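You operate a simulated robot arm through the tools that you are given. There is no shell and no other tool.

You run a simulated robot arm. Do the job below in one go: nothing can be reset, and whatever is moved stays where it is left.

Task
Put things in order on the top of the white shelf unit. At the end: the blue travel cup is on the orange juice carton; the clear pickle press (jar) stands where the blue travel cup stood; the green soap flask (bottle) stands where the clear pickle press stood; the orange jug from the top of the white shelf unit is on the blue tray; whatever was shut is shut again. Leave all else as you found it, and nothing knocked over. Set down upright: jug, travel cup.

It is judged by the outcome, as a careful person would: the job done as asked, and still so three seconds after it is handed in. It fails if anything else is knocked over, pushed out of place, dropped, spilled or broken.

Robot
A 6-joint arm with a two-finger gripper, fixed in place. Base frame: the origin is at the foot of the arm, x ahead of it, y to its left, z up; the work surface is at about z = 0. Units: m, degrees, N and s.
With the tool pointing down near the work surface it reaches from about 0.18 to 0.48 m from the base axis. Its first joint turns from -66.0 to 66.0 degrees. Payload 1.76 kg.
The tool frame sits at the grasp point between the pads (the TCP): z along the fingers, y along the line on which they close. The tips reach 0.029 m beyond it. Largest opening 0.082 m; the body of the gripper starts 0.058 m behind the TCP.
Orientation is told as [roll, pitch, yaw] about the base's x, y, z axes, in that order, counted from this pose: with the fingers straight down and closing along the base's y, the tool's x points along the base's -x, its y along +y and its z along -z.

Tools
- The arm moves only by the tool move_arm. Its arguments are lists of equal length, an entry for each row: "xyz": the shift along the tool's x, y, z in m, a list of three; "turn": the turn, a rotation vector about the tool's x, y, z in degrees, a list of three; "grip": the gripper command, from -1 (shut) to 1 (fully open), values between in proportion. In form: {"xyz": [[dx, dy, dz], ...], "turn": [[rx, ry, rz], ...], "grip": [grip, ...]}. A call has 1 to 20 rows; each row is the pose to reach, as a shift and turn from the pose commanded when the call began, along the tool's axes at that moment. Rows are played at 5 a second. More than 0.05 m and 8.6 degrees between two rows, or a gripper value outside its range, and nothing of the call is played. Where a pose cannot be reached the arm comes as near as it can. A force on the tool above 40 N (or 10 N above the force at the start of the call, whichever is more), or a blocked arm, ends the call early, and 0.2 s more pass. The fingers move at their own pace and stop on an object; they squeeze with about 25 N. The grip force told is the motor's: it shows also when the fingers shut on nothing. Time passes only in rows, and 0.2 s behind the last, so rows that repeat a pose let the fingers close. It gives the time, the measured TCP pose, the force on the tool (base axes), the opening and the grip force at its end, in the units of the frame above (readings bear some noise), with the torque about the TCP (base axes, N m) and any sound that the robot's microphone picked up.
- Cameras (640 x 400 px; columns grow to the right, rows downward): "scene" is fixed at [0.0341, 0.3174, 0.4268]; the picture's right is [-0.93, -0.37, 0.00], its down [-0.19, 0.49, -0.85] and it looks along [0.31, -0.79, -0.53] (base axes); focal length 223 px, centre (320, 200). "wrist" rides on the gripper at [0.079, 0.004, -0.09] in the tool frame; the picture's right is [-0.05, 1.00, 0.00], its down [-0.71, -0.04, -0.71] and it looks along [-0.71, -0.04, 0.71] (tool axes); focal length 256 px, centre (320, 200). There is no depth. A picture from a camera that has moved, and an enlarged one, comes with that camera's place and axes in the base frame and with its lens.
- capture(camera): a new picture of that camera. The clock stands still meanwhile.
- enlarge(camera, box): a new picture of the part [left, top, right, bottom] of that camera's present view, enlarged. The clock stands still meanwhile.
- finish_job(): hands the job in; it is judged then, once.

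Nothing tells you positions but the pictures and the camera data. Unless the task says otherwise, let go and move clear before handing in.

The tools are called after "Call:" by a JSON object that holds its "method" and its "body". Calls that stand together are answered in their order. move_arm: Moves the arm, as the interface text tells. Its arguments: {"type":"object","properties":{"xyz":{"type":"array"},"turn":{"type":"array"},"grip":{"type":"array"}},"required":["xyz","turn","grip"]} The other tools are called the same way: capture (camera) takes a picture; enlarge (camera, box) takes an enlarged picture of a part of a camera's view; finish_job () hands the job in.

At the start:

```text
t: 0.0
ee_pos: [0.2932, 0.0459, 0.3138]
ee_rot: [0.0, -0.1, 0.0]
ft_force: [-0.5, -0.2, -0.1]
moment: [-0.01, 0.03, -0.01]
grip_width: 0.0818
gripper_force: 0.0
```

scene: 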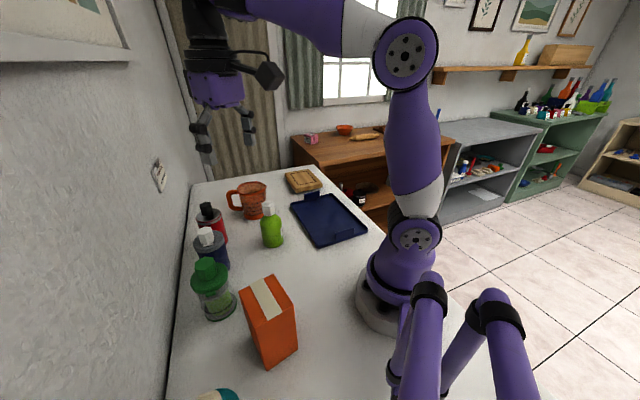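
wrist: 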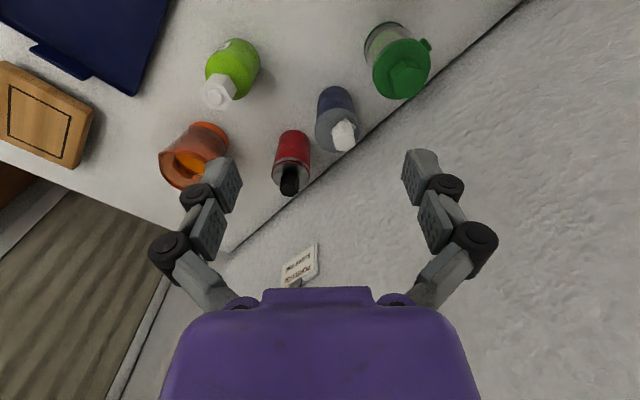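

I see a white shelf top with an orange jug, a red flask, a blue travel cup, a green-lidded clear jar, a green soap bottle, an orange juice carton and a blue tray. I'll enlarge the pictures first to find out where each thing stands.

Call:
{"method": "enlarge", "body": {"camera": "scene", "box": [160, 160, 400, 310]}}

Call:
{"method": "enlarge", "body": {"camera": "scene", "box": [160, 250, 400, 400]}}

Call:
{"method": "enlarge", "body": {"camera": "wrist", "box": [120, 0, 480, 225]}}

```text
2.67 times, centred on (280, 235) of scene
camera zoom: at [0.0341, 0.3174, 0.4268], right [-0.93, -0.37, 0.0], down [-0.19, 0.49, -0.85], along [0.31, -0.79, -0.53], focal length 596 px, centre (427, 107)
```

zoom: 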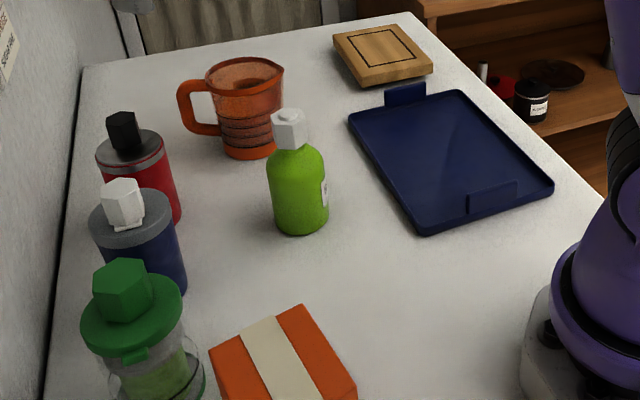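

```text
2.67 times, centred on (280, 325) of scene
camera zoom: at [0.0341, 0.3174, 0.4268], right [-0.93, -0.37, 0.0], down [-0.19, 0.49, -0.85], along [0.31, -0.79, -0.53], focal length 596 px, centre (427, -133)
```

zoom: 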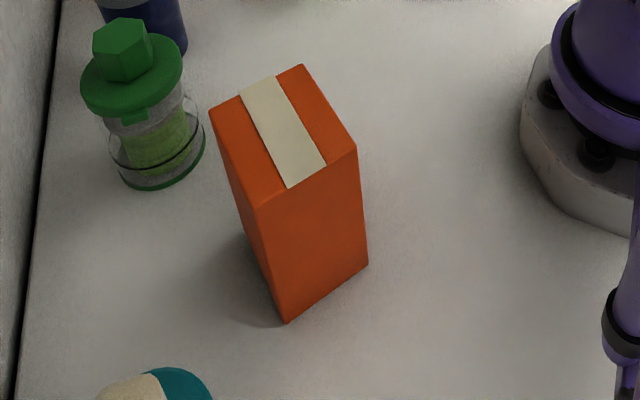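

```text
1.78 times, centred on (300, 112) of wrist
camera zoom: at [0.2128, 0.0501, 0.404], right [0.05, 1.0, 0.0], down [0.71, -0.04, 0.71], along [0.71, -0.04, -0.71], focal length 455 px, centre (356, 356)
```

zoom: 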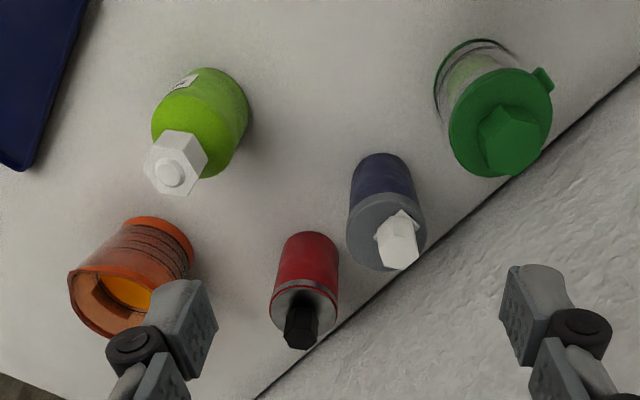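

The row of red flask, blue cup and jar stands along the wall. I put the cup at about (0.395, 0.064), the jar at (0.322, 0.138), the soap bottle at (0.328, -0.072), the jug at (0.449, -0.16), the carton top centre at (0.186, 0.156, z 0.125) and the tray centre at (0.23, -0.235). Next I'll swing high over the table towards the jug for a closer look at it and its handle.

Call:
{"method": "move_arm", "body": {"xyz": [[0.012, -0.034, 0], [0.024, -0.068, 0], [0.036, -0.102, 0], [0.048, -0.136, 0], [0.048, -0.136, 0]], "turn": [[0, 0, 5], [0, 0, 10], [0, 0, 15], [0, 0, 20], [0, 0, 20]], "grip": [1, 1, 1, 1, 1]}}

Call:
{"method": "capture", "body": {"camera": "wrist"}}

Call:
{"method": "capture", "body": {"camera": "scene"}}

```text
t: 1.2
ee_pos: [0.244, -0.0912, 0.313]
ee_rot: [0.1, 0.0, -20.0]
ft_force: [-0.2, -0.6, -0.3]
moment: [0.01, 0.01, -0.01]
grip_width: 0.0821
gripper_force: 0.0
```

```text
taken
camera wrist: at [0.1703, -0.0588, 0.4027], right [0.39, 0.92, 0.0], down [0.65, -0.28, 0.71], along [0.65, -0.28, -0.71], focal length 256 px, centre (320, 200)
```

wrist: 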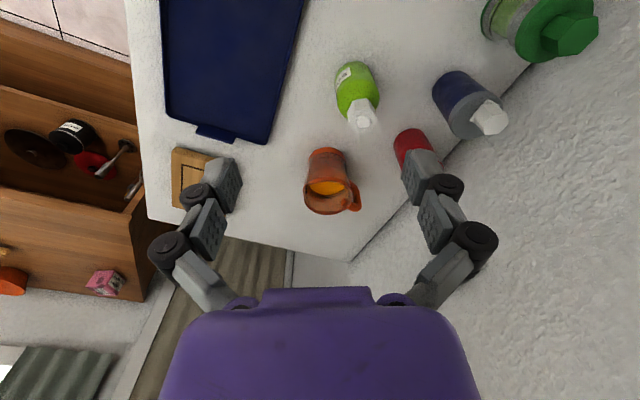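

```text
taken
```

scene: 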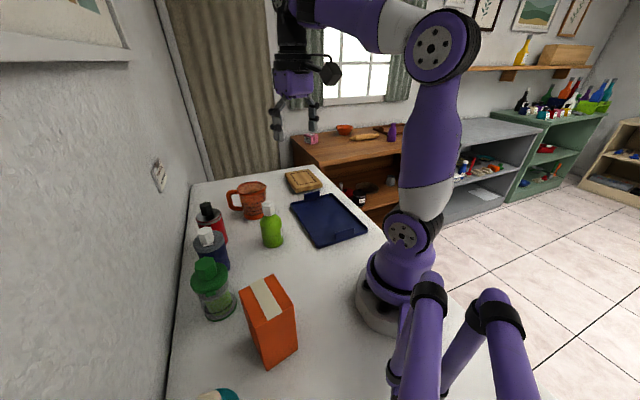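

Call:
{"method": "enlarge", "body": {"camera": "wrist", "box": [240, 100, 432, 220]}}

Call:
{"method": "enlarge", "body": {"camera": "scene", "box": [190, 165, 318, 245]}}

Call:
{"method": "enlarge", "body": {"camera": "wrist", "box": [320, 0, 640, 200]}}

```text
3.33 times, centred on (336, 160) of wrist
camera zoom: at [0.1703, -0.0588, 0.4027], right [0.39, 0.92, 0.0], down [0.65, -0.28, 0.71], along [0.65, -0.28, -0.71], focal length 853 px, centre (267, 333)
```

zoom: 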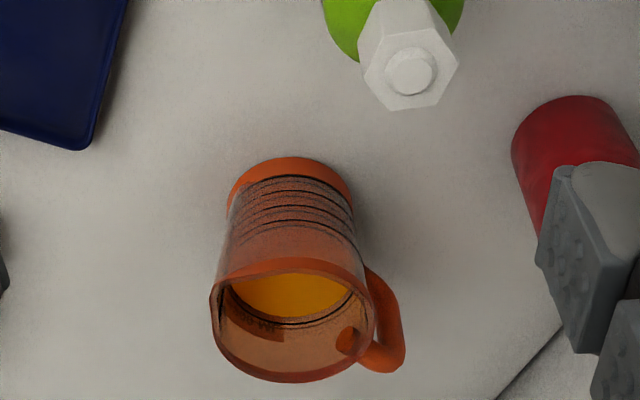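

```text
5.00 times, centred on (254, 205) of scene
camera zoom: at [0.0341, 0.3174, 0.4268], right [-0.93, -0.37, 0.0], down [-0.19, 0.49, -0.85], along [0.31, -0.79, -0.53], focal length 1116 px, centre (650, 175)
```

zoom: 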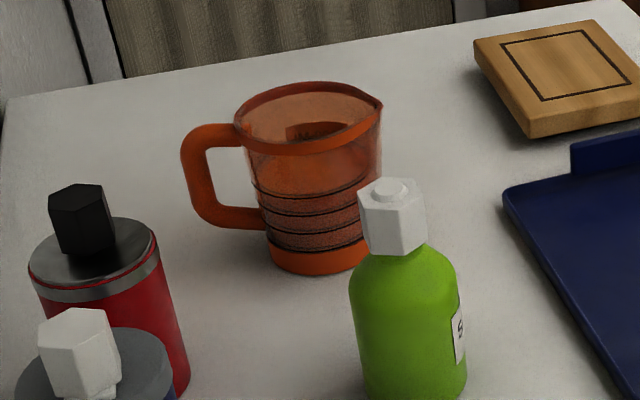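

```text
2.00 times, centred on (480, 100) of wrist
camera zoom: at [0.1703, -0.0588, 0.4027], right [0.39, 0.92, 0.0], down [0.65, -0.28, 0.71], along [0.65, -0.28, -0.71], focal length 512 px, centre (0, 400)
```

zoom: 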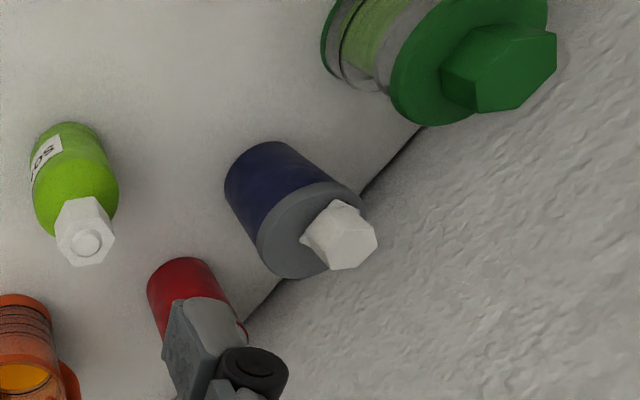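

The jug holds liquid, its rim (about 0.085 m) is wider than the gripper opens, and its handle points roughly 28° left of +x; I'll take it last, at a tilt and low on the body. First I'll hover over the blue cup at about (0.394, 0.065) to check the alignment.

Call:
{"method": "move_arm", "body": {"xyz": [[-0.0125, 0.0282, 0.0161], [-0.0251, 0.0565, 0.0323], [-0.0376, 0.0847, 0.0484], [-0.0501, 0.1129, 0.0646], [-0.0626, 0.1411, 0.0807], [-0.0752, 0.1694, 0.0969], [-0.0877, 0.1976, 0.113], [-0.0877, 0.1976, 0.113]], "turn": [[0, 0, -4.14], [0, 0, -8.29], [0, 0, -12.43], [0, 0, -16.57], [0, 0, -20.71], [0, 0, -24.86], [0, 0, -29], [0, 0, -29]], "grip": [1, 1, 1, 1, 1, 1, 1, 1]}}

Call:
{"method": "capture", "body": {"camera": "wrist"}}

Call:
{"method": "capture", "body": {"camera": "scene"}}

```text
t: 3.0
ee_pos: [0.3974, 0.0647, 0.2006]
ee_rot: [0.1, -0.1, 9.1]
ft_force: [0.4, -0.3, 0.4]
moment: [0.01, 0.01, -0.04]
grip_width: 0.0819
gripper_force: 0.1
```

```text
taken
camera wrist: at [0.317, 0.0578, 0.2906], right [-0.11, 0.99, 0.0], down [0.7, 0.07, 0.71], along [0.7, 0.08, -0.71], focal length 256 px, centre (320, 200)
```

wrist: 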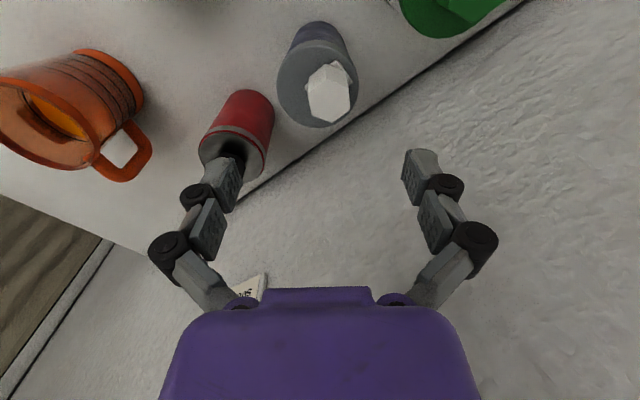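

```text
taken
```

scene: 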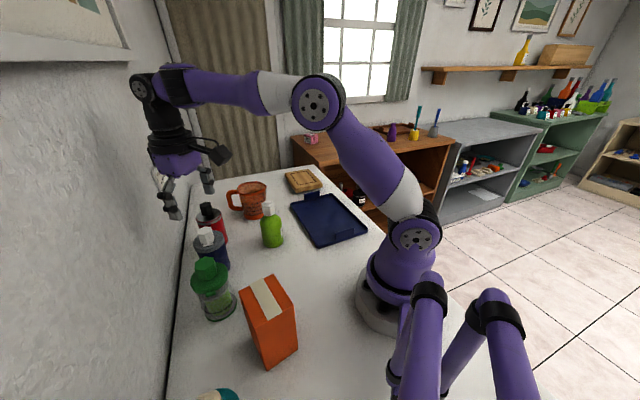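

I'm above the cup with everything clear. I'll enlarge this view to pin down the centres of the cup and its neighbours.

Call:
{"method": "enlarge", "body": {"camera": "wrist", "box": [192, 0, 448, 160]}}

Call:
{"method": "enlarge", "body": {"camera": "scene", "box": [170, 190, 298, 270]}}

```text
2.50 times, centred on (320, 80) of wrist
camera zoom: at [0.317, 0.0578, 0.2906], right [-0.11, 0.99, 0.0], down [0.7, 0.07, 0.71], along [0.7, 0.08, -0.71], focal length 640 px, centre (320, 500)
```

zoom: 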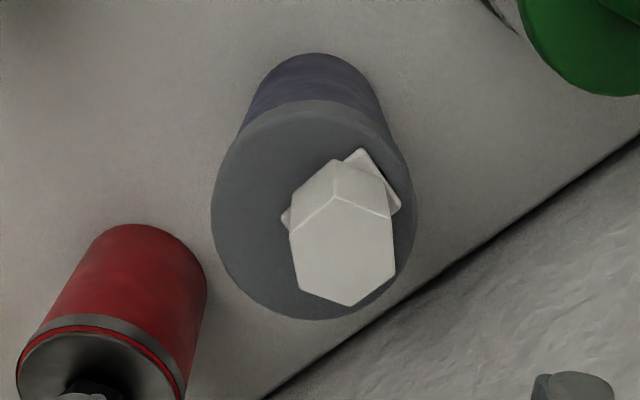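

```text
5.00 times, centred on (234, 230) of scene
camera zoom: at [0.0341, 0.3174, 0.4268], right [-0.93, -0.37, 0.0], down [-0.19, 0.49, -0.85], along [0.31, -0.79, -0.53], focal length 1116 px, centre (750, 50)
```

zoom: 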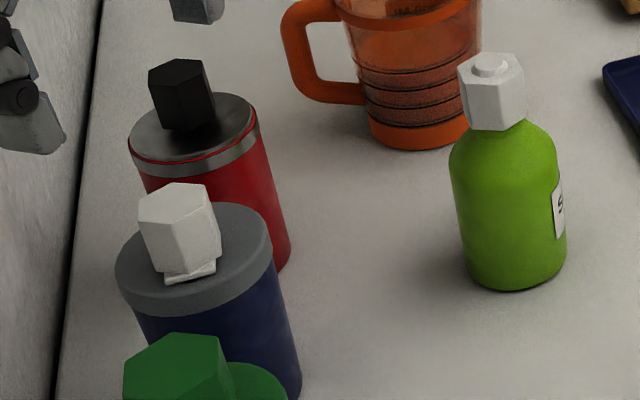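

The cup axis comes out at (0.394, 0.064), with its lid top at z≈0.088 and its white cap top at z≈0.132. I have to grip at lid height (TCP z≈0.082) so the palm clears the cap, so I'll go straight down with the gripper open.

Call:
{"method": "move_arm", "body": {"xyz": [[0.0031, -0.0002, 0.02], [0.0031, -0.0002, 0.05], [0.0031, -0.0002, 0.08], [0.0031, -0.0002, 0.1], [0.0031, -0.0002, 0.112], [0.0031, -0.0002, 0.1186], [0.0031, -0.0002, 0.1186]], "turn": [[0, 0, 0], [0, 0, 0], [0, 0, 0], [0, 0, 0], [0, 0, 0], [0, 0, 0], [0, 0, 0]], "grip": [1, 1, 1, 1, 1, 1, 1]}}

Call:
{"method": "capture", "body": {"camera": "wrist"}}

Call:
{"method": "enlarge", "body": {"camera": "scene", "box": [120, 140, 312, 260]}}

```text
t: 4.6
ee_pos: [0.3925, 0.0642, 0.0823]
ee_rot: [0.1, -0.1, 9.1]
ft_force: [-0.2, -0.5, -0.3]
moment: [-0.01, -0.02, 0.01]
grip_width: 0.0819
gripper_force: 0.1
```

```text
taken
camera wrist: at [0.3122, 0.0573, 0.1717], right [-0.1, 0.99, 0.0], down [0.7, 0.07, 0.71], along [0.7, 0.07, -0.71], focal length 256 px, centre (320, 200)
```

wrist: 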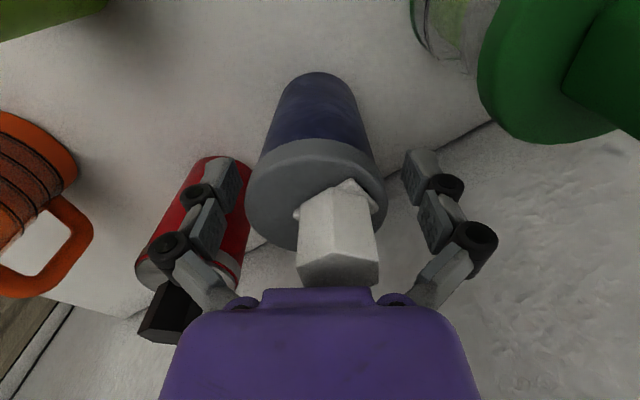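

```text
3.33 times, centred on (216, 200) of scene
camera zoom: at [0.0341, 0.3174, 0.4268], right [-0.93, -0.37, 0.0], down [-0.19, 0.49, -0.85], along [0.31, -0.79, -0.53], focal length 744 px, centre (667, 200)
```

zoom: 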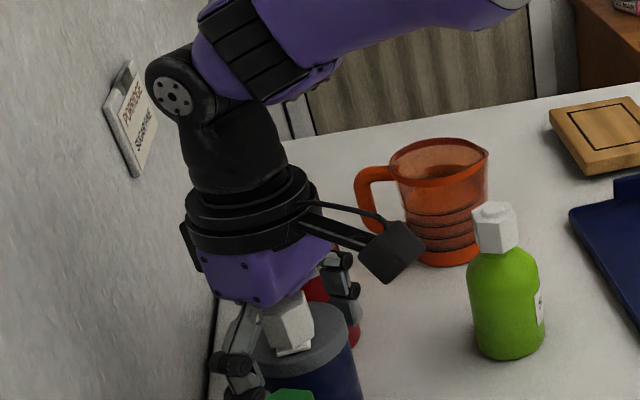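

The fingers straddle the lid with room on both sides. I'll check how well the lid is centred before closing.

Call:
{"method": "enlarge", "body": {"camera": "wrist", "box": [192, 60, 448, 300]}}

```text
1.67 times, centred on (320, 180) of wrist
camera zoom: at [0.3122, 0.0573, 0.1717], right [-0.1, 0.99, 0.0], down [0.7, 0.07, 0.71], along [0.7, 0.07, -0.71], focal length 427 px, centre (320, 233)
```

zoom: 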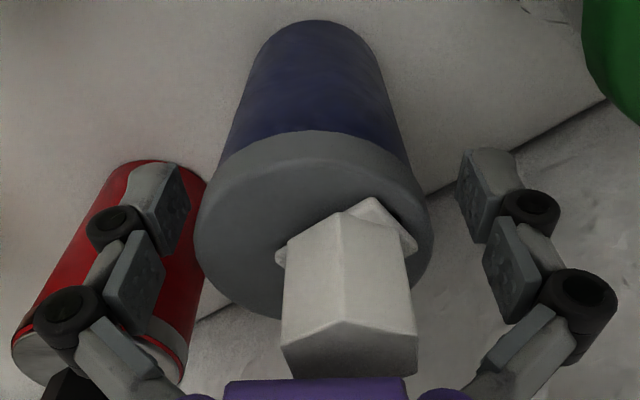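

The lid centre looks about 6 mm ahead of the TCP, so I'll move forward that much and check again.

Call:
{"method": "move_arm", "body": {"xyz": [[-0.006, 0, 0], [-0.006, 0, 0]], "turn": [[0, 0, 0], [0, 0, 0]], "grip": [1, 1]}}

Call:
{"method": "enlarge", "body": {"camera": "wrist", "box": [220, 50, 420, 260]}}

```text
t: 5.2
ee_pos: [0.3991, 0.0649, 0.0825]
ee_rot: [0.1, -0.1, 9.0]
ft_force: [-0.4, 0.3, 0.7]
moment: [0.0, -0.02, 0.0]
grip_width: 0.0819
gripper_force: 0.0
```

```text
1.90 times, centred on (320, 155) of wrist
camera zoom: at [0.3181, 0.0577, 0.1721], right [-0.1, 0.99, 0.0], down [0.7, 0.07, 0.71], along [0.7, 0.07, -0.71], focal length 488 px, centre (320, 286)
```

zoom: 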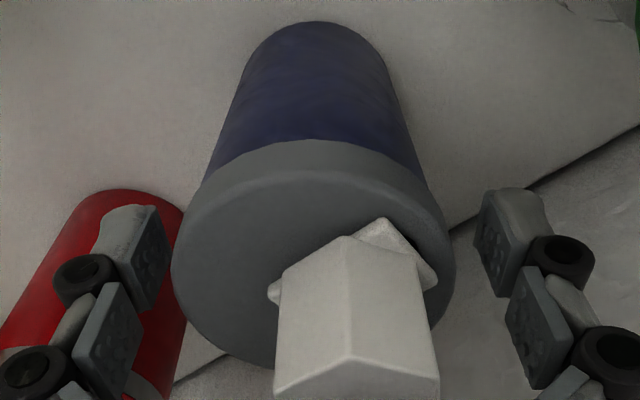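

The cup is now centred to within about 3 mm. I'll nudge 2 mm further and close.

Call:
{"method": "move_arm", "body": {"xyz": [[-0.002, -0.001, 0], [-0.002, -0.001, 0], [-0.002, -0.001, 0], [-0.002, -0.001, 0], [-0.002, -0.001, 0]], "turn": [[0, 0, 0], [0, 0, 0], [0, 0, 0], [0, 0, 0], [0, 0, 0]], "grip": [1, 0.6, 0.2, -1, -1]}}

Call:
{"method": "capture", "body": {"camera": "wrist"}}

```text
t: 6.4
ee_pos: [0.4002, 0.0645, 0.0824]
ee_rot: [0.2, -0.1, 9.0]
ft_force: [-0.6, -2.7, 9.3]
moment: [-0.15, 0.13, -0.03]
grip_width: 0.0587
gripper_force: 25.1
```

```text
taken
camera wrist: at [0.32, 0.0569, 0.1723], right [-0.1, 0.99, 0.0], down [0.7, 0.07, 0.71], along [0.7, 0.07, -0.71], focal length 256 px, centre (320, 200)
```

wrist: 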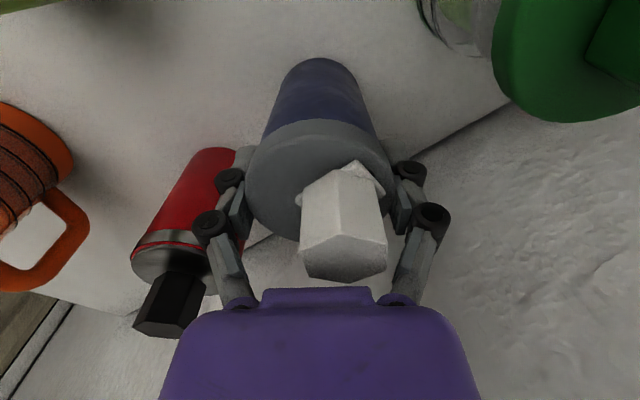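

The cup is gripped at a width of 0.0587 m. I'll lift it slowly straight up and check the hold.

Call:
{"method": "move_arm", "body": {"xyz": [[0, 0, -0.005], [0, 0, -0.015], [0, 0, -0.03], [0, 0, -0.03]], "turn": [[0, 0, 0], [0, 0, 0], [0, 0, 0], [0, 0, 0]], "grip": [-1, -1, -1, -1]}}

Call:
{"method": "capture", "body": {"camera": "wrist"}}

Call:
{"method": "enlarge", "body": {"camera": "scene", "box": [120, 140, 312, 260]}}

```text
t: 7.4
ee_pos: [0.4005, 0.065, 0.113]
ee_rot: [0.1, -0.1, 9.0]
ft_force: [0.1, 0.1, -0.8]
moment: [0.01, -0.02, -0.02]
grip_width: 0.0585
gripper_force: 24.6
```

```text
taken
camera wrist: at [0.3211, 0.0569, 0.2031], right [-0.1, 0.99, 0.0], down [0.7, 0.07, 0.71], along [0.7, 0.07, -0.71], focal length 256 px, centre (320, 200)
```

wrist: 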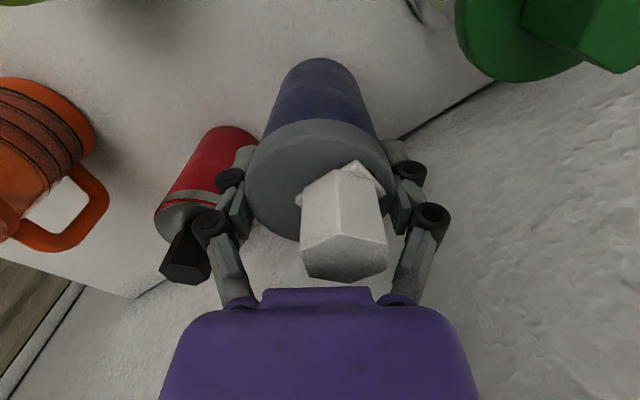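

```text
3.33 times, centred on (216, 200) of scene
camera zoom: at [0.0341, 0.3174, 0.4268], right [-0.93, -0.37, 0.0], down [-0.19, 0.49, -0.85], along [0.31, -0.79, -0.53], focal length 744 px, centre (667, 200)
```

zoom: 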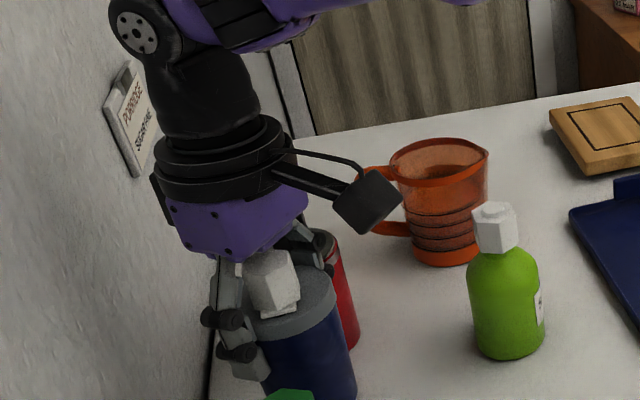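

The cup is held well and light. I'll raise it to a bottom height of about 0.17 m and carry it over the carton.

Call:
{"method": "move_arm", "body": {"xyz": [[0, 0, -0.02], [0, 0, -0.05], [0, 0, -0.085], [0, 0, -0.115], [0, 0, -0.137], [0.0198, 0.0123, -0.137], [0.0446, 0.0277, -0.137], [0.0694, 0.0431, -0.137], [0.0942, 0.0585, -0.137], [0.1189, 0.0739, -0.137], [0.1437, 0.0893, -0.137], [0.1685, 0.1047, -0.137], [0.1883, 0.117, -0.137], [0.1982, 0.1232, -0.137], [0.1982, 0.1232, -0.137]], "turn": [[0, 0, 0], [0, 0, 0], [0, 0, 0], [0, 0, 0], [0, 0, 0], [0, 0, -3.1], [0, 0, -7], [0, 0, -10.9], [0, 0, -14.7], [0, 0, -18.6], [0, 0, -22.5], [0, 0, -26.4], [0, 0, -29.5], [0, 0, -31], [0, 0, -31]], "grip": [-1, -1, -1, -1, -1, -1, -1, -1, -1, -1, -1, -1, -1, -1, -1]}}

Call:
{"method": "capture", "body": {"camera": "wrist"}}

Call:
{"method": "capture", "body": {"camera": "scene"}}

```text
t: 10.6
ee_pos: [0.1856, 0.1533, 0.2499]
ee_rot: [0.0, -0.2, 40.0]
ft_force: [-0.3, -0.9, -0.9]
moment: [-0.02, 0.01, 0.01]
grip_width: 0.0586
gripper_force: 25.0
```

```text
taken
camera wrist: at [0.1199, 0.1065, 0.3401], right [-0.6, 0.8, 0.0], down [0.56, 0.42, 0.71], along [0.57, 0.43, -0.71], focal length 256 px, centre (320, 200)
```

wrist: 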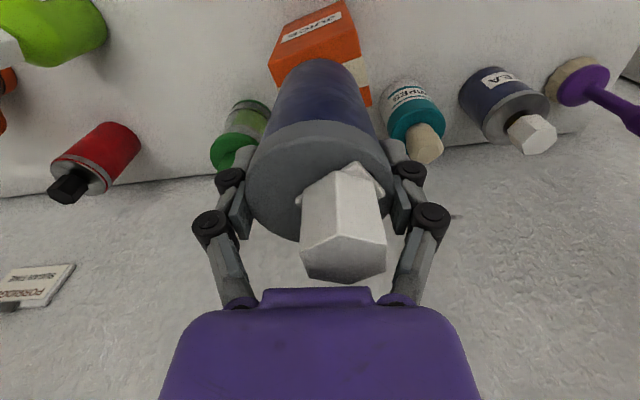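

```text
taken
```

scene: 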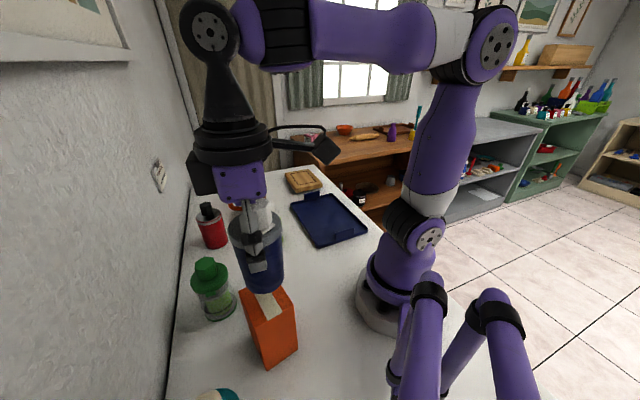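

There are further items beyond the carton that the first views missed, including another blue container with a label. I have to read the labels before I set anything down.

Call:
{"method": "enlarge", "body": {"camera": "wrist", "box": [360, 40, 640, 200]}}

Call:
{"method": "enlarge", "body": {"camera": "scene", "box": [200, 180, 328, 300]}}

Call:
{"method": "enlarge", "body": {"camera": "wrist", "box": [200, 0, 440, 150]}}

Call:
{"method": "enlarge", "body": {"camera": "wrist", "box": [450, 50, 578, 130]}}

```text
2.29 times, centred on (500, 120) of wrist
camera zoom: at [0.1199, 0.1065, 0.3401], right [-0.6, 0.8, 0.0], down [0.56, 0.42, 0.71], along [0.57, 0.43, -0.71], focal length 585 px, centre (-91, 383)
```

zoom: 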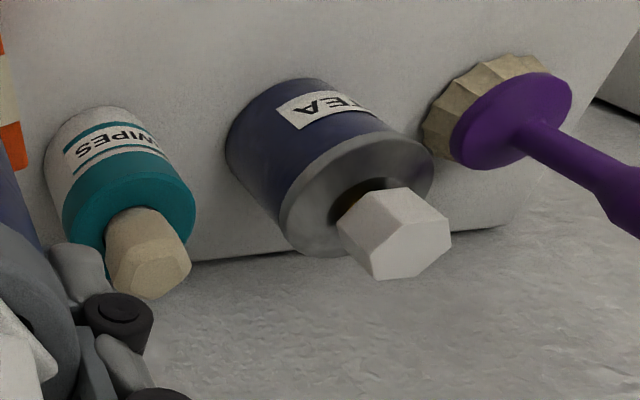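

```text
3.33 times, centred on (264, 240) of scene
camera zoom: at [0.0341, 0.3174, 0.4268], right [-0.93, -0.37, 0.0], down [-0.19, 0.49, -0.85], along [0.31, -0.79, -0.53], focal length 744 px, centre (507, 67)
```

zoom: 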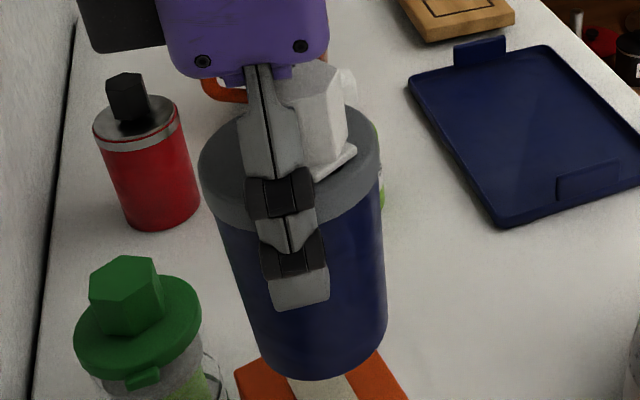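

```text
2.67 times, centred on (320, 75) of wrist
camera zoom: at [0.1199, 0.1065, 0.3401], right [-0.6, 0.8, 0.0], down [0.56, 0.42, 0.71], along [0.57, 0.43, -0.71], focal length 683 px, centre (320, 533)
```

zoom: 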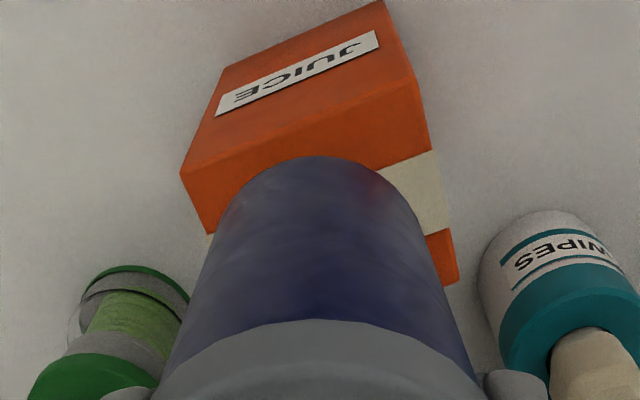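

```text
5.00 times, centred on (514, 90) of wrist
camera zoom: at [0.1199, 0.1065, 0.3401], right [-0.6, 0.8, 0.0], down [0.56, 0.42, 0.71], along [0.57, 0.43, -0.71], focal length 1280 px, centre (-650, 750)
```

zoom: 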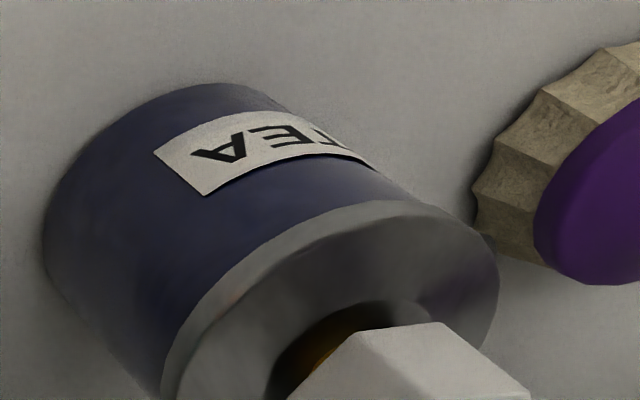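

The other blue container is a tea tin labelled TEA, with a metal lid and out of reach; the one I hold is the unlabelled lidded travel cup. Both cameras put the carton top centre at about (0.185, 0.157), within 2 mm of the held cup, so I'll lower to just above it and check.

Call:
{"method": "move_arm", "body": {"xyz": [[0, 0.001, 0.01], [0, 0.001, 0.02], [0, 0.001, 0.03], [0, 0.001, 0.035], [0, 0.001, 0.035]], "turn": [[0, 0, 0], [0, 0, 0], [0, 0, 0], [0, 0, 0], [0, 0, 0]], "grip": [-1, -1, -1, -1, -1]}}

Call:
{"method": "enlarge", "body": {"camera": "wrist", "box": [200, 0, 440, 150]}}

Call:
{"method": "enlarge", "body": {"camera": "scene", "box": [190, 250, 350, 350]}}

```text
t: 11.8
ee_pos: [0.1853, 0.1565, 0.2142]
ee_rot: [0.0, -0.1, 40.0]
ft_force: [0.3, 0.5, -2.0]
moment: [-0.01, 0.01, 0.0]
grip_width: 0.0586
gripper_force: 25.2
```

```text
2.67 times, centred on (320, 75) of wrist
camera zoom: at [0.1201, 0.1087, 0.3038], right [-0.6, 0.8, 0.0], down [0.56, 0.42, 0.71], along [0.57, 0.43, -0.71], focal length 683 px, centre (320, 533)
```

zoom: 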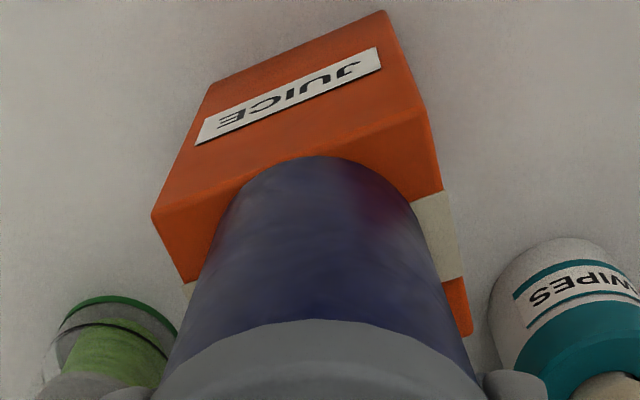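

```text
4.00 times, centred on (270, 300) of scene
camera zoom: at [0.0341, 0.3174, 0.4268], right [-0.93, -0.37, 0.0], down [-0.19, 0.49, -0.85], along [0.31, -0.79, -0.53], focal length 893 px, centre (520, -200)
```

zoom: 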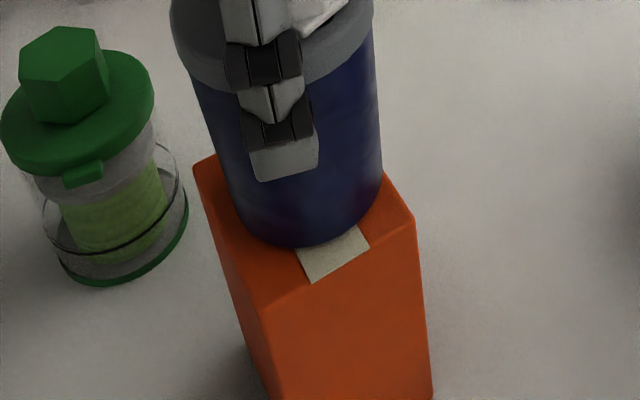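

The cup bottom sits over the carton top, about 2–3 mm short of centre. I'll correct that and lower gently, watching the force.

Call:
{"method": "move_arm", "body": {"xyz": [[-0.0025, -0.0015, 0], [-0.0025, -0.0015, 0.002], [-0.0025, -0.0015, 0.004], [-0.0025, -0.0015, 0.006], [-0.0025, -0.0015, 0.006]], "turn": [[0, 0, 0], [0, 0, 0], [0, 0, 0], [0, 0, 0], [0, 0, 0]], "grip": [-1, -1, -1, -1, -1]}}

Call:
{"method": "enlarge", "body": {"camera": "scene", "box": [190, 250, 350, 350]}}

Call:
{"method": "enlarge", "body": {"camera": "wrist", "box": [200, 0, 440, 150]}}

```text
t: 13.0
ee_pos: [0.188, 0.1558, 0.2098]
ee_rot: [0.0, -0.2, 40.1]
ft_force: [0.2, 0.4, 14.6]
moment: [0.05, -0.06, -0.01]
grip_width: 0.0586
gripper_force: 24.8
```

```text
4.00 times, centred on (270, 300) of scene
camera zoom: at [0.0341, 0.3174, 0.4269], right [-0.93, -0.37, 0.0], down [-0.19, 0.49, -0.85], along [0.31, -0.79, -0.53], focal length 893 px, centre (520, -200)
```

zoom: 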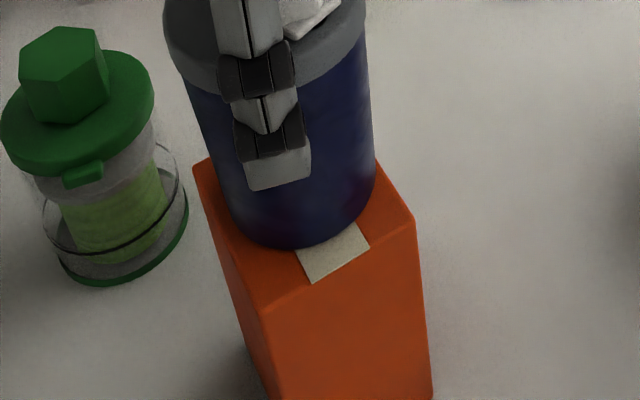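

```text
2.67 times, centred on (320, 75) of wrist
camera zoom: at [0.1229, 0.1092, 0.2984], right [-0.6, 0.8, 0.0], down [0.56, 0.42, 0.71], along [0.57, 0.43, -0.7], focal length 683 px, centre (320, 533)
```

zoom: 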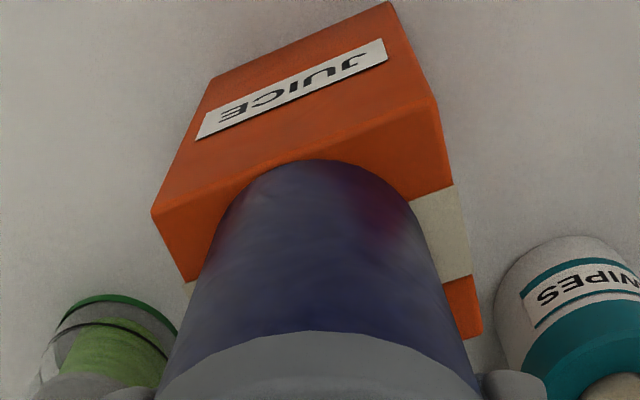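

The cup rests on the carton, well centred. I'll ease off the pressure, open, and rise straight up.

Call:
{"method": "move_arm", "body": {"xyz": [[0, 0, -0.0015], [0, 0, -0.0015], [0, 0, -0.0015], [0, 0, -0.0015], [0, 0, -0.0015]], "turn": [[0, 0, 0], [0, 0, 0], [0, 0, 0], [0, 0, 0], [0, 0, 0]], "grip": [-1, -1, 0.5, 1, 1]}}

Call:
{"method": "enlarge", "body": {"camera": "wrist", "box": [160, 20, 480, 220]}}

Call:
{"method": "capture", "body": {"camera": "scene"}}

```text
t: 14.2
ee_pos: [0.1876, 0.1566, 0.2106]
ee_rot: [0.1, -0.1, 40.1]
ft_force: [0.0, 0.7, -0.3]
moment: [-0.02, 0.0, 0.02]
grip_width: 0.082
gripper_force: 0.1
```

```text
2.00 times, centred on (320, 120) of wrist
camera zoom: at [0.1231, 0.109, 0.2999], right [-0.6, 0.8, 0.0], down [0.56, 0.42, 0.71], along [0.57, 0.43, -0.71], focal length 512 px, centre (320, 360)
```

zoom: 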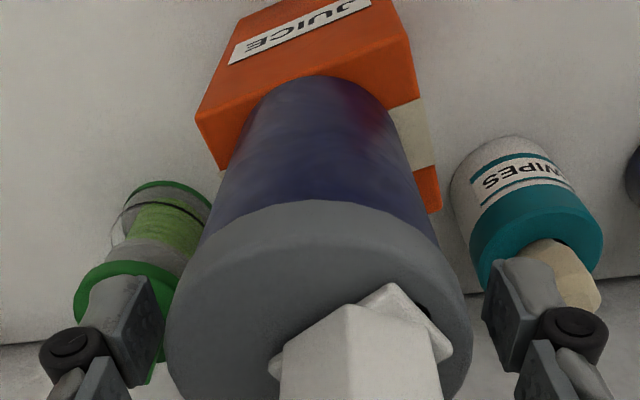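

```text
taken
```

scene: 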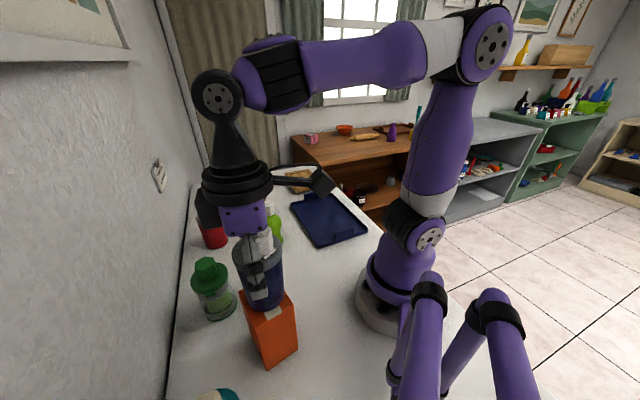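

The cup stands free on the carton. I'll rise clear of its cap and go to a hover over the jar, turning so the fingers avoid the tab on its lid.

Call:
{"method": "move_arm", "body": {"xyz": [[0, 0, -0.015], [0, 0, -0.045], [0, 0, -0.08], [0, 0, -0.11], [0, 0, -0.12], [-0.0116, -0.0125, -0.12], [-0.0232, -0.025, -0.12], [-0.0348, -0.0375, -0.12], [-0.0465, -0.05, -0.12], [-0.0581, -0.0624, -0.115], [-0.0697, -0.0749, -0.1], [-0.0813, -0.0874, -0.08], [-0.0929, -0.0999, -0.05], [-0.0929, -0.0999, -0.02], [-0.0929, -0.0999, -0.02]], "turn": [[0, 0, 0], [0, 0, 0], [0, 0, 0], [0, 0, 0], [0, 0, 0], [0, 0, 6.9], [0, 0, 13.75], [0, 0, 20.6], [0, 0, 27.5], [0, 0, 34.4], [0, 0, 41.25], [0, 0, 48.1], [0, 0, 55], [0, 0, 55], [0, 0, 55]], "grip": [1, 1, 1, 1, 1, 1, 1, 1, 1, 1, 1, 1, 1, 1, 1]}}

Call:
{"method": "capture", "body": {"camera": "wrist"}}

Call:
{"method": "capture", "body": {"camera": "scene"}}

```text
t: 17.4
ee_pos: [0.3203, 0.1389, 0.2278]
ee_rot: [0.1, 0.1, -15.0]
ft_force: [0.6, 0.5, 0.0]
moment: [-0.01, -0.03, -0.01]
grip_width: 0.0819
gripper_force: 0.1
```

```text
taken
camera wrist: at [0.2455, 0.1637, 0.318], right [0.31, 0.95, 0.0], down [0.67, -0.22, 0.71], along [0.67, -0.22, -0.71], focal length 256 px, centre (320, 200)
```

wrist: 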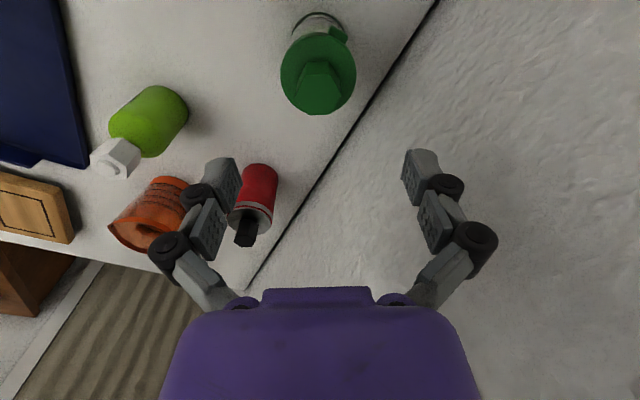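

```text
taken
```

scene: 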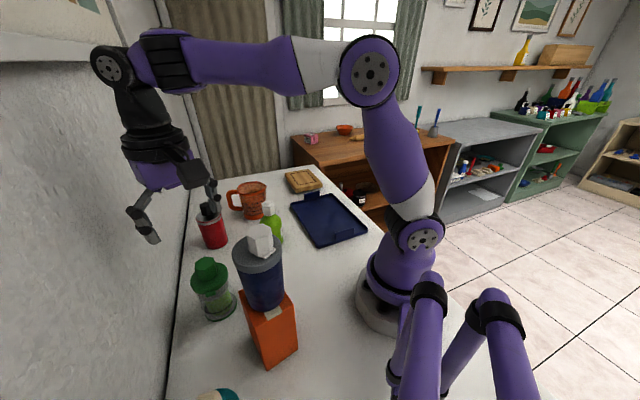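

Call:
{"method": "enlarge", "body": {"camera": "wrist", "box": [224, 0, 416, 120]}}

Call:
{"method": "enlarge", "body": {"camera": "scene", "box": [170, 240, 298, 330]}}

Call:
{"method": "enlarge", "body": {"camera": "scene", "box": [200, 220, 328, 370]}}

```text
3.33 times, centred on (320, 60) of wrist
camera zoom: at [0.2455, 0.1637, 0.318], right [0.31, 0.95, 0.0], down [0.67, -0.22, 0.71], along [0.67, -0.22, -0.71], focal length 853 px, centre (320, 667)
```

zoom: 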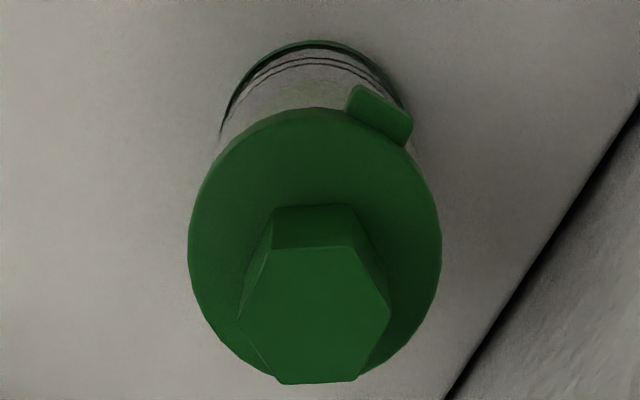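

```text
4.44 times, centred on (234, 285) of scene
camera zoom: at [0.0341, 0.3174, 0.4268], right [-0.93, -0.37, 0.0], down [-0.19, 0.49, -0.85], along [0.31, -0.79, -0.53], focal length 992 px, centre (702, -178)
```

zoom: 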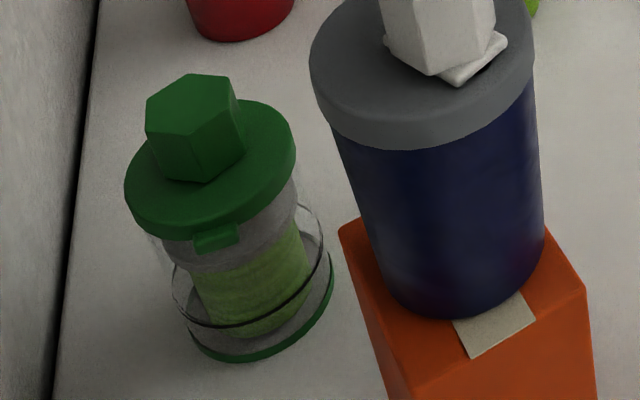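

```text
2.67 times, centred on (264, 295) of scene
camera zoom: at [0.0341, 0.3174, 0.4268], right [-0.93, -0.37, 0.0], down [-0.19, 0.49, -0.85], along [0.31, -0.79, -0.53], focal length 596 px, centre (469, -53)
```

zoom: 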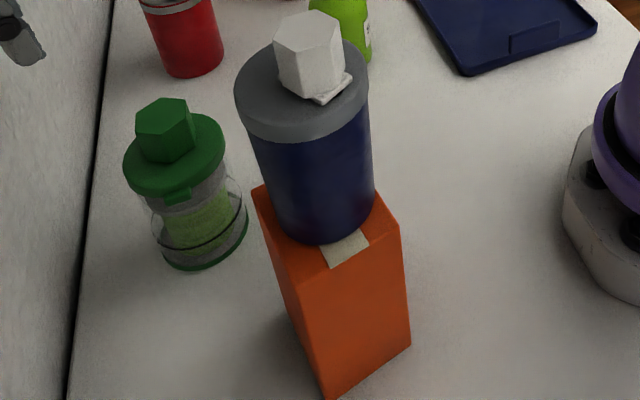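

The cup stands upright on the carton. The jar axis comes out at about (0.323, 0.137), 3 mm ahead and 2 mm right of the TCP, with its knob top at z≈0.126; I'll descend open to lid height (TCP z≈0.078).

Call:
{"method": "move_arm", "body": {"xyz": [[-0.0033, -0.0018, 0.02], [-0.0033, -0.0018, 0.055], [-0.0033, -0.0018, 0.09], [-0.0033, -0.0018, 0.115], [-0.0033, -0.0018, 0.135], [-0.0033, -0.0018, 0.1498], [-0.0033, -0.0018, 0.1498]], "turn": [[0, 0, 0], [0, 0, 0], [0, 0, 0], [0, 0, 0], [0, 0, 0], [0, 0, 0], [0, 0, 0]], "grip": [1, 1, 1, 1, 1, 1, 1]}}

Call:
{"method": "enlarge", "body": {"camera": "wrist", "box": [192, 40, 448, 280]}}

Call:
{"method": "enlarge", "body": {"camera": "scene", "box": [150, 220, 310, 340]}}

```text
t: 19.0
ee_pos: [0.3264, 0.1368, 0.0797]
ee_rot: [0.1, 0.0, -15.0]
ft_force: [-0.3, -0.9, 0.1]
moment: [-0.02, 0.01, 0.04]
grip_width: 0.0818
gripper_force: 0.0
```

```text
1.67 times, centred on (320, 160) of wrist
camera zoom: at [0.2496, 0.1626, 0.1697], right [0.31, 0.95, 0.0], down [0.67, -0.22, 0.71], along [0.67, -0.22, -0.71], focal length 427 px, centre (320, 267)
```

zoom: 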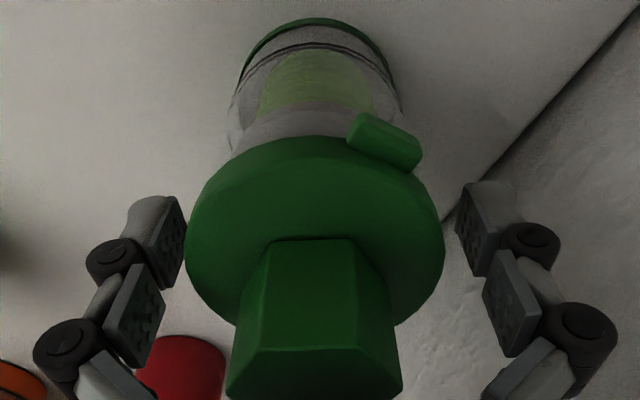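

```text
3.33 times, centred on (230, 280) of scene
camera zoom: at [0.0341, 0.3174, 0.4268], right [-0.93, -0.37, 0.0], down [-0.19, 0.49, -0.85], along [0.31, -0.79, -0.53], focal length 744 px, centre (620, -67)
```

zoom: 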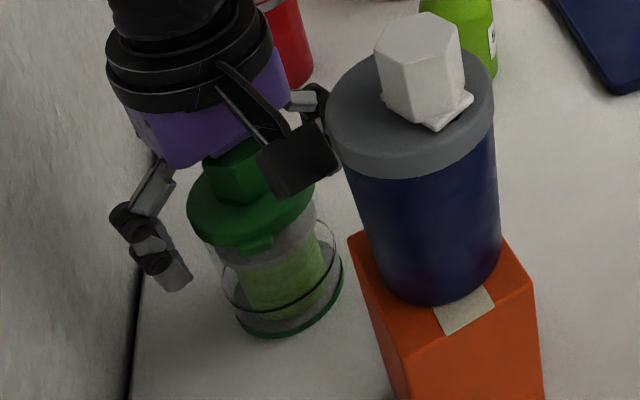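

The jar lid is centred between the fingers with no contact yet, so I'll close on it.

Call:
{"method": "move_arm", "body": {"xyz": [[0, -0.001, 0], [0, -0.001, 0], [0, -0.001, 0], [0, -0.001, 0], [0, -0.001, 0]], "turn": [[0, 0, 0], [0, 0, 0], [0, 0, 0], [0, 0, 0], [0, 0, 0]], "grip": [0.8, 0.6, 0.2, -1, -1]}}

Call:
{"method": "capture", "body": {"camera": "wrist"}}

```text
t: 20.2
ee_pos: [0.327, 0.1374, 0.08]
ee_rot: [0.1, -0.1, -14.9]
ft_force: [-0.5, -2.5, 8.3]
moment: [-0.18, 0.07, -0.05]
grip_width: 0.0604
gripper_force: 25.0
```

```text
taken
camera wrist: at [0.2499, 0.1615, 0.1704], right [0.31, 0.95, 0.0], down [0.67, -0.22, 0.71], along [0.67, -0.22, -0.71], focal length 256 px, centre (320, 200)
```

wrist: 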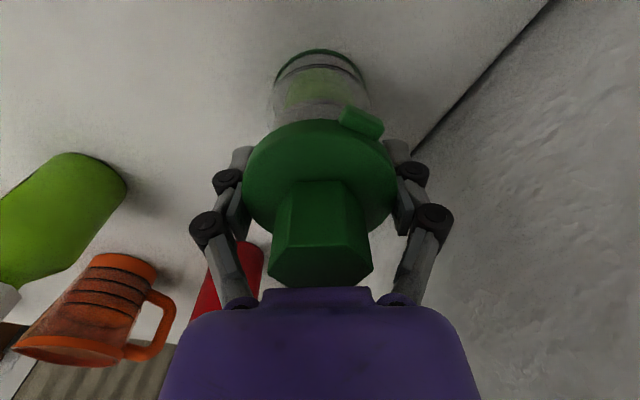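

The jar is gripped at 0.0604 m. I'll lift it slowly to check the hold; its grip point of about (0.327, 0.137) is where the soap bottle goes.

Call:
{"method": "move_arm", "body": {"xyz": [[0, 0, -0.005], [0, 0, -0.015], [0, 0, -0.03], [0, 0, -0.03]], "turn": [[0, 0, 0], [0, 0, 0], [0, 0, 0], [0, 0, 0]], "grip": [-1, -1, -1, -1]}}

Call:
{"method": "capture", "body": {"camera": "wrist"}}

Call:
{"method": "enlarge", "body": {"camera": "scene", "box": [150, 200, 310, 340]}}

```text
t: 21.2
ee_pos: [0.3269, 0.1361, 0.1104]
ee_rot: [0.1, 0.0, -15.0]
ft_force: [0.4, -0.7, -1.5]
moment: [0.01, 0.0, 0.05]
grip_width: 0.0605
gripper_force: 24.6
```

```text
taken
camera wrist: at [0.2491, 0.1613, 0.2008], right [0.31, 0.95, 0.0], down [0.67, -0.22, 0.71], along [0.67, -0.22, -0.71], focal length 256 px, centre (320, 200)
```

wrist: 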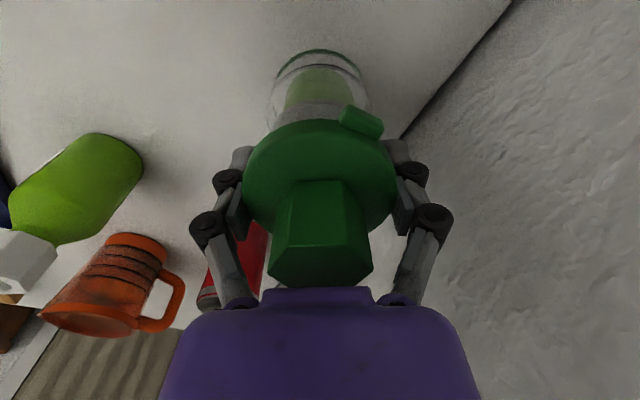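

```text
2.86 times, centred on (230, 270) of scene
camera zoom: at [0.0341, 0.3174, 0.4268], right [-0.93, -0.37, 0.0], down [-0.19, 0.49, -0.85], along [0.31, -0.79, -0.53], focal length 638 px, centre (577, 0)
```

zoom: 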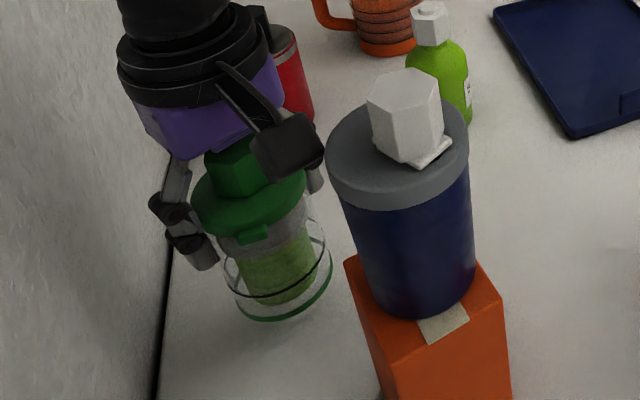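

The jar is held. I'll carry it low to where the cup stood, about (0.401, 0.065), and stop a few millimetres above the surface.

Call:
{"method": "move_arm", "body": {"xyz": [[0, 0, -0.01], [-0.012, -0.0067, -0.012], [-0.034, -0.0188, -0.012], [-0.056, -0.031, -0.012], [-0.078, -0.0432, -0.012], [-0.09, -0.0499, -0.012], [-0.09, -0.0499, -0.005], [-0.09, -0.0499, 0.01], [-0.09, -0.0499, 0.02], [-0.09, -0.0499, 0.025], [-0.09, -0.0499, 0.025]], "turn": [[0, 0, 0], [0, 0, 0], [0, 0, 0], [0, 0, 0], [0, 0, 0], [0, 0, 0], [0, 0, 0], [0, 0, 0], [0, 0, 0], [0, 0, 0], [0, 0, 0]], "grip": [-1, -1, -1, -1, -1, -1, -1, -1, -1, -1, -1]}}

Call:
{"method": "capture", "body": {"camera": "wrist"}}

Call:
{"method": "enlarge", "body": {"camera": "scene", "box": [150, 180, 310, 300]}}

```text
t: 23.6
ee_pos: [0.4014, 0.0656, 0.0859]
ee_rot: [0.1, 0.0, -15.0]
ft_force: [0.0, -0.1, -1.7]
moment: [0.02, -0.03, 0.02]
grip_width: 0.0604
gripper_force: 24.9
```

```text
taken
camera wrist: at [0.3244, 0.0904, 0.175], right [0.31, 0.95, 0.0], down [0.67, -0.22, 0.71], along [0.67, -0.22, -0.71], focal length 256 px, centre (320, 200)
```

wrist: 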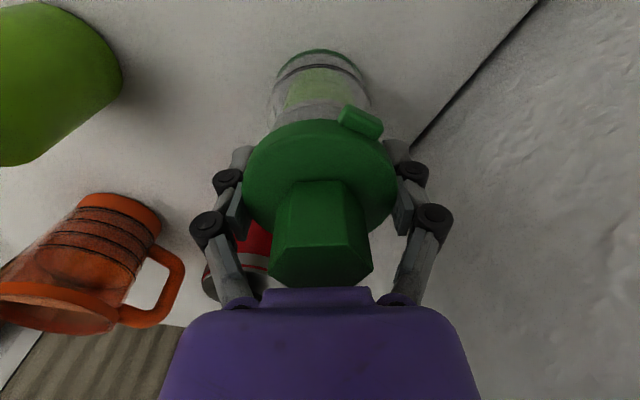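

```text
3.33 times, centred on (230, 240) of scene
camera zoom: at [0.0341, 0.3174, 0.4268], right [-0.93, -0.37, 0.0], down [-0.19, 0.49, -0.85], along [0.31, -0.79, -0.53], focal length 744 px, centre (620, 67)
```

zoom: 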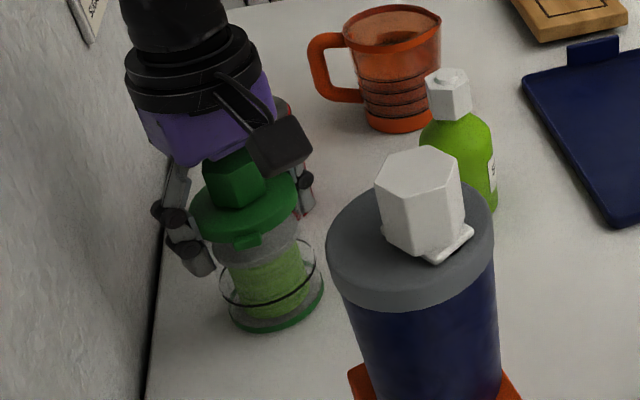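

The jar is over the cup's old place at (0.401, 0.066), about 5 mm up. I'll lower it gently to the surface.

Call:
{"method": "move_arm", "body": {"xyz": [[0, 0, 0.002], [0, 0, 0.004], [0, 0, 0.005], [0, 0, 0.006], [0, 0, 0.006]], "turn": [[0, 0, 0], [0, 0, 0], [0, 0, 0], [0, 0, 0], [0, 0, 0]], "grip": [-1, -1, -1, -1, -1]}}

```text
t: 24.8
ee_pos: [0.4002, 0.0657, 0.0802]
ee_rot: [0.2, -0.2, -15.0]
ft_force: [1.3, -4.2, 14.3]
moment: [-0.13, -0.04, -0.11]
grip_width: 0.0601
gripper_force: 25.3
```

It has touched down, so I'll ease off slightly and open.

Call:
{"method": "move_arm", "body": {"xyz": [[0, 0, -0.001], [0, 0, -0.001], [0, 0, -0.001], [0, 0, -0.001], [0, 0, -0.001]], "turn": [[0, 0, 0], [0, 0, 0], [0, 0, 0], [0, 0, 0], [0, 0, 0]], "grip": [-1, -1, 0.5, 1, 1]}}

Call:
{"method": "capture", "body": {"camera": "wrist"}}

```text
t: 26.0
ee_pos: [0.4005, 0.0656, 0.0805]
ee_rot: [0.1, 0.0, -15.0]
ft_force: [-0.7, 0.2, 0.5]
moment: [0.01, -0.01, -0.04]
grip_width: 0.0817
gripper_force: 0.1
```

```text
taken
camera wrist: at [0.3232, 0.0905, 0.1701], right [0.31, 0.95, 0.0], down [0.67, -0.22, 0.71], along [0.67, -0.22, -0.71], focal length 256 px, centre (320, 200)
```

wrist: 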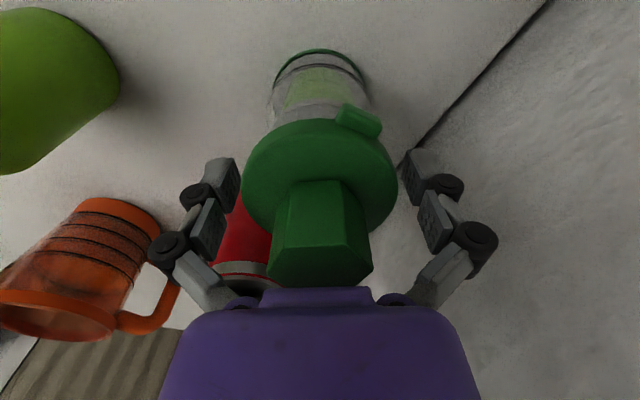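

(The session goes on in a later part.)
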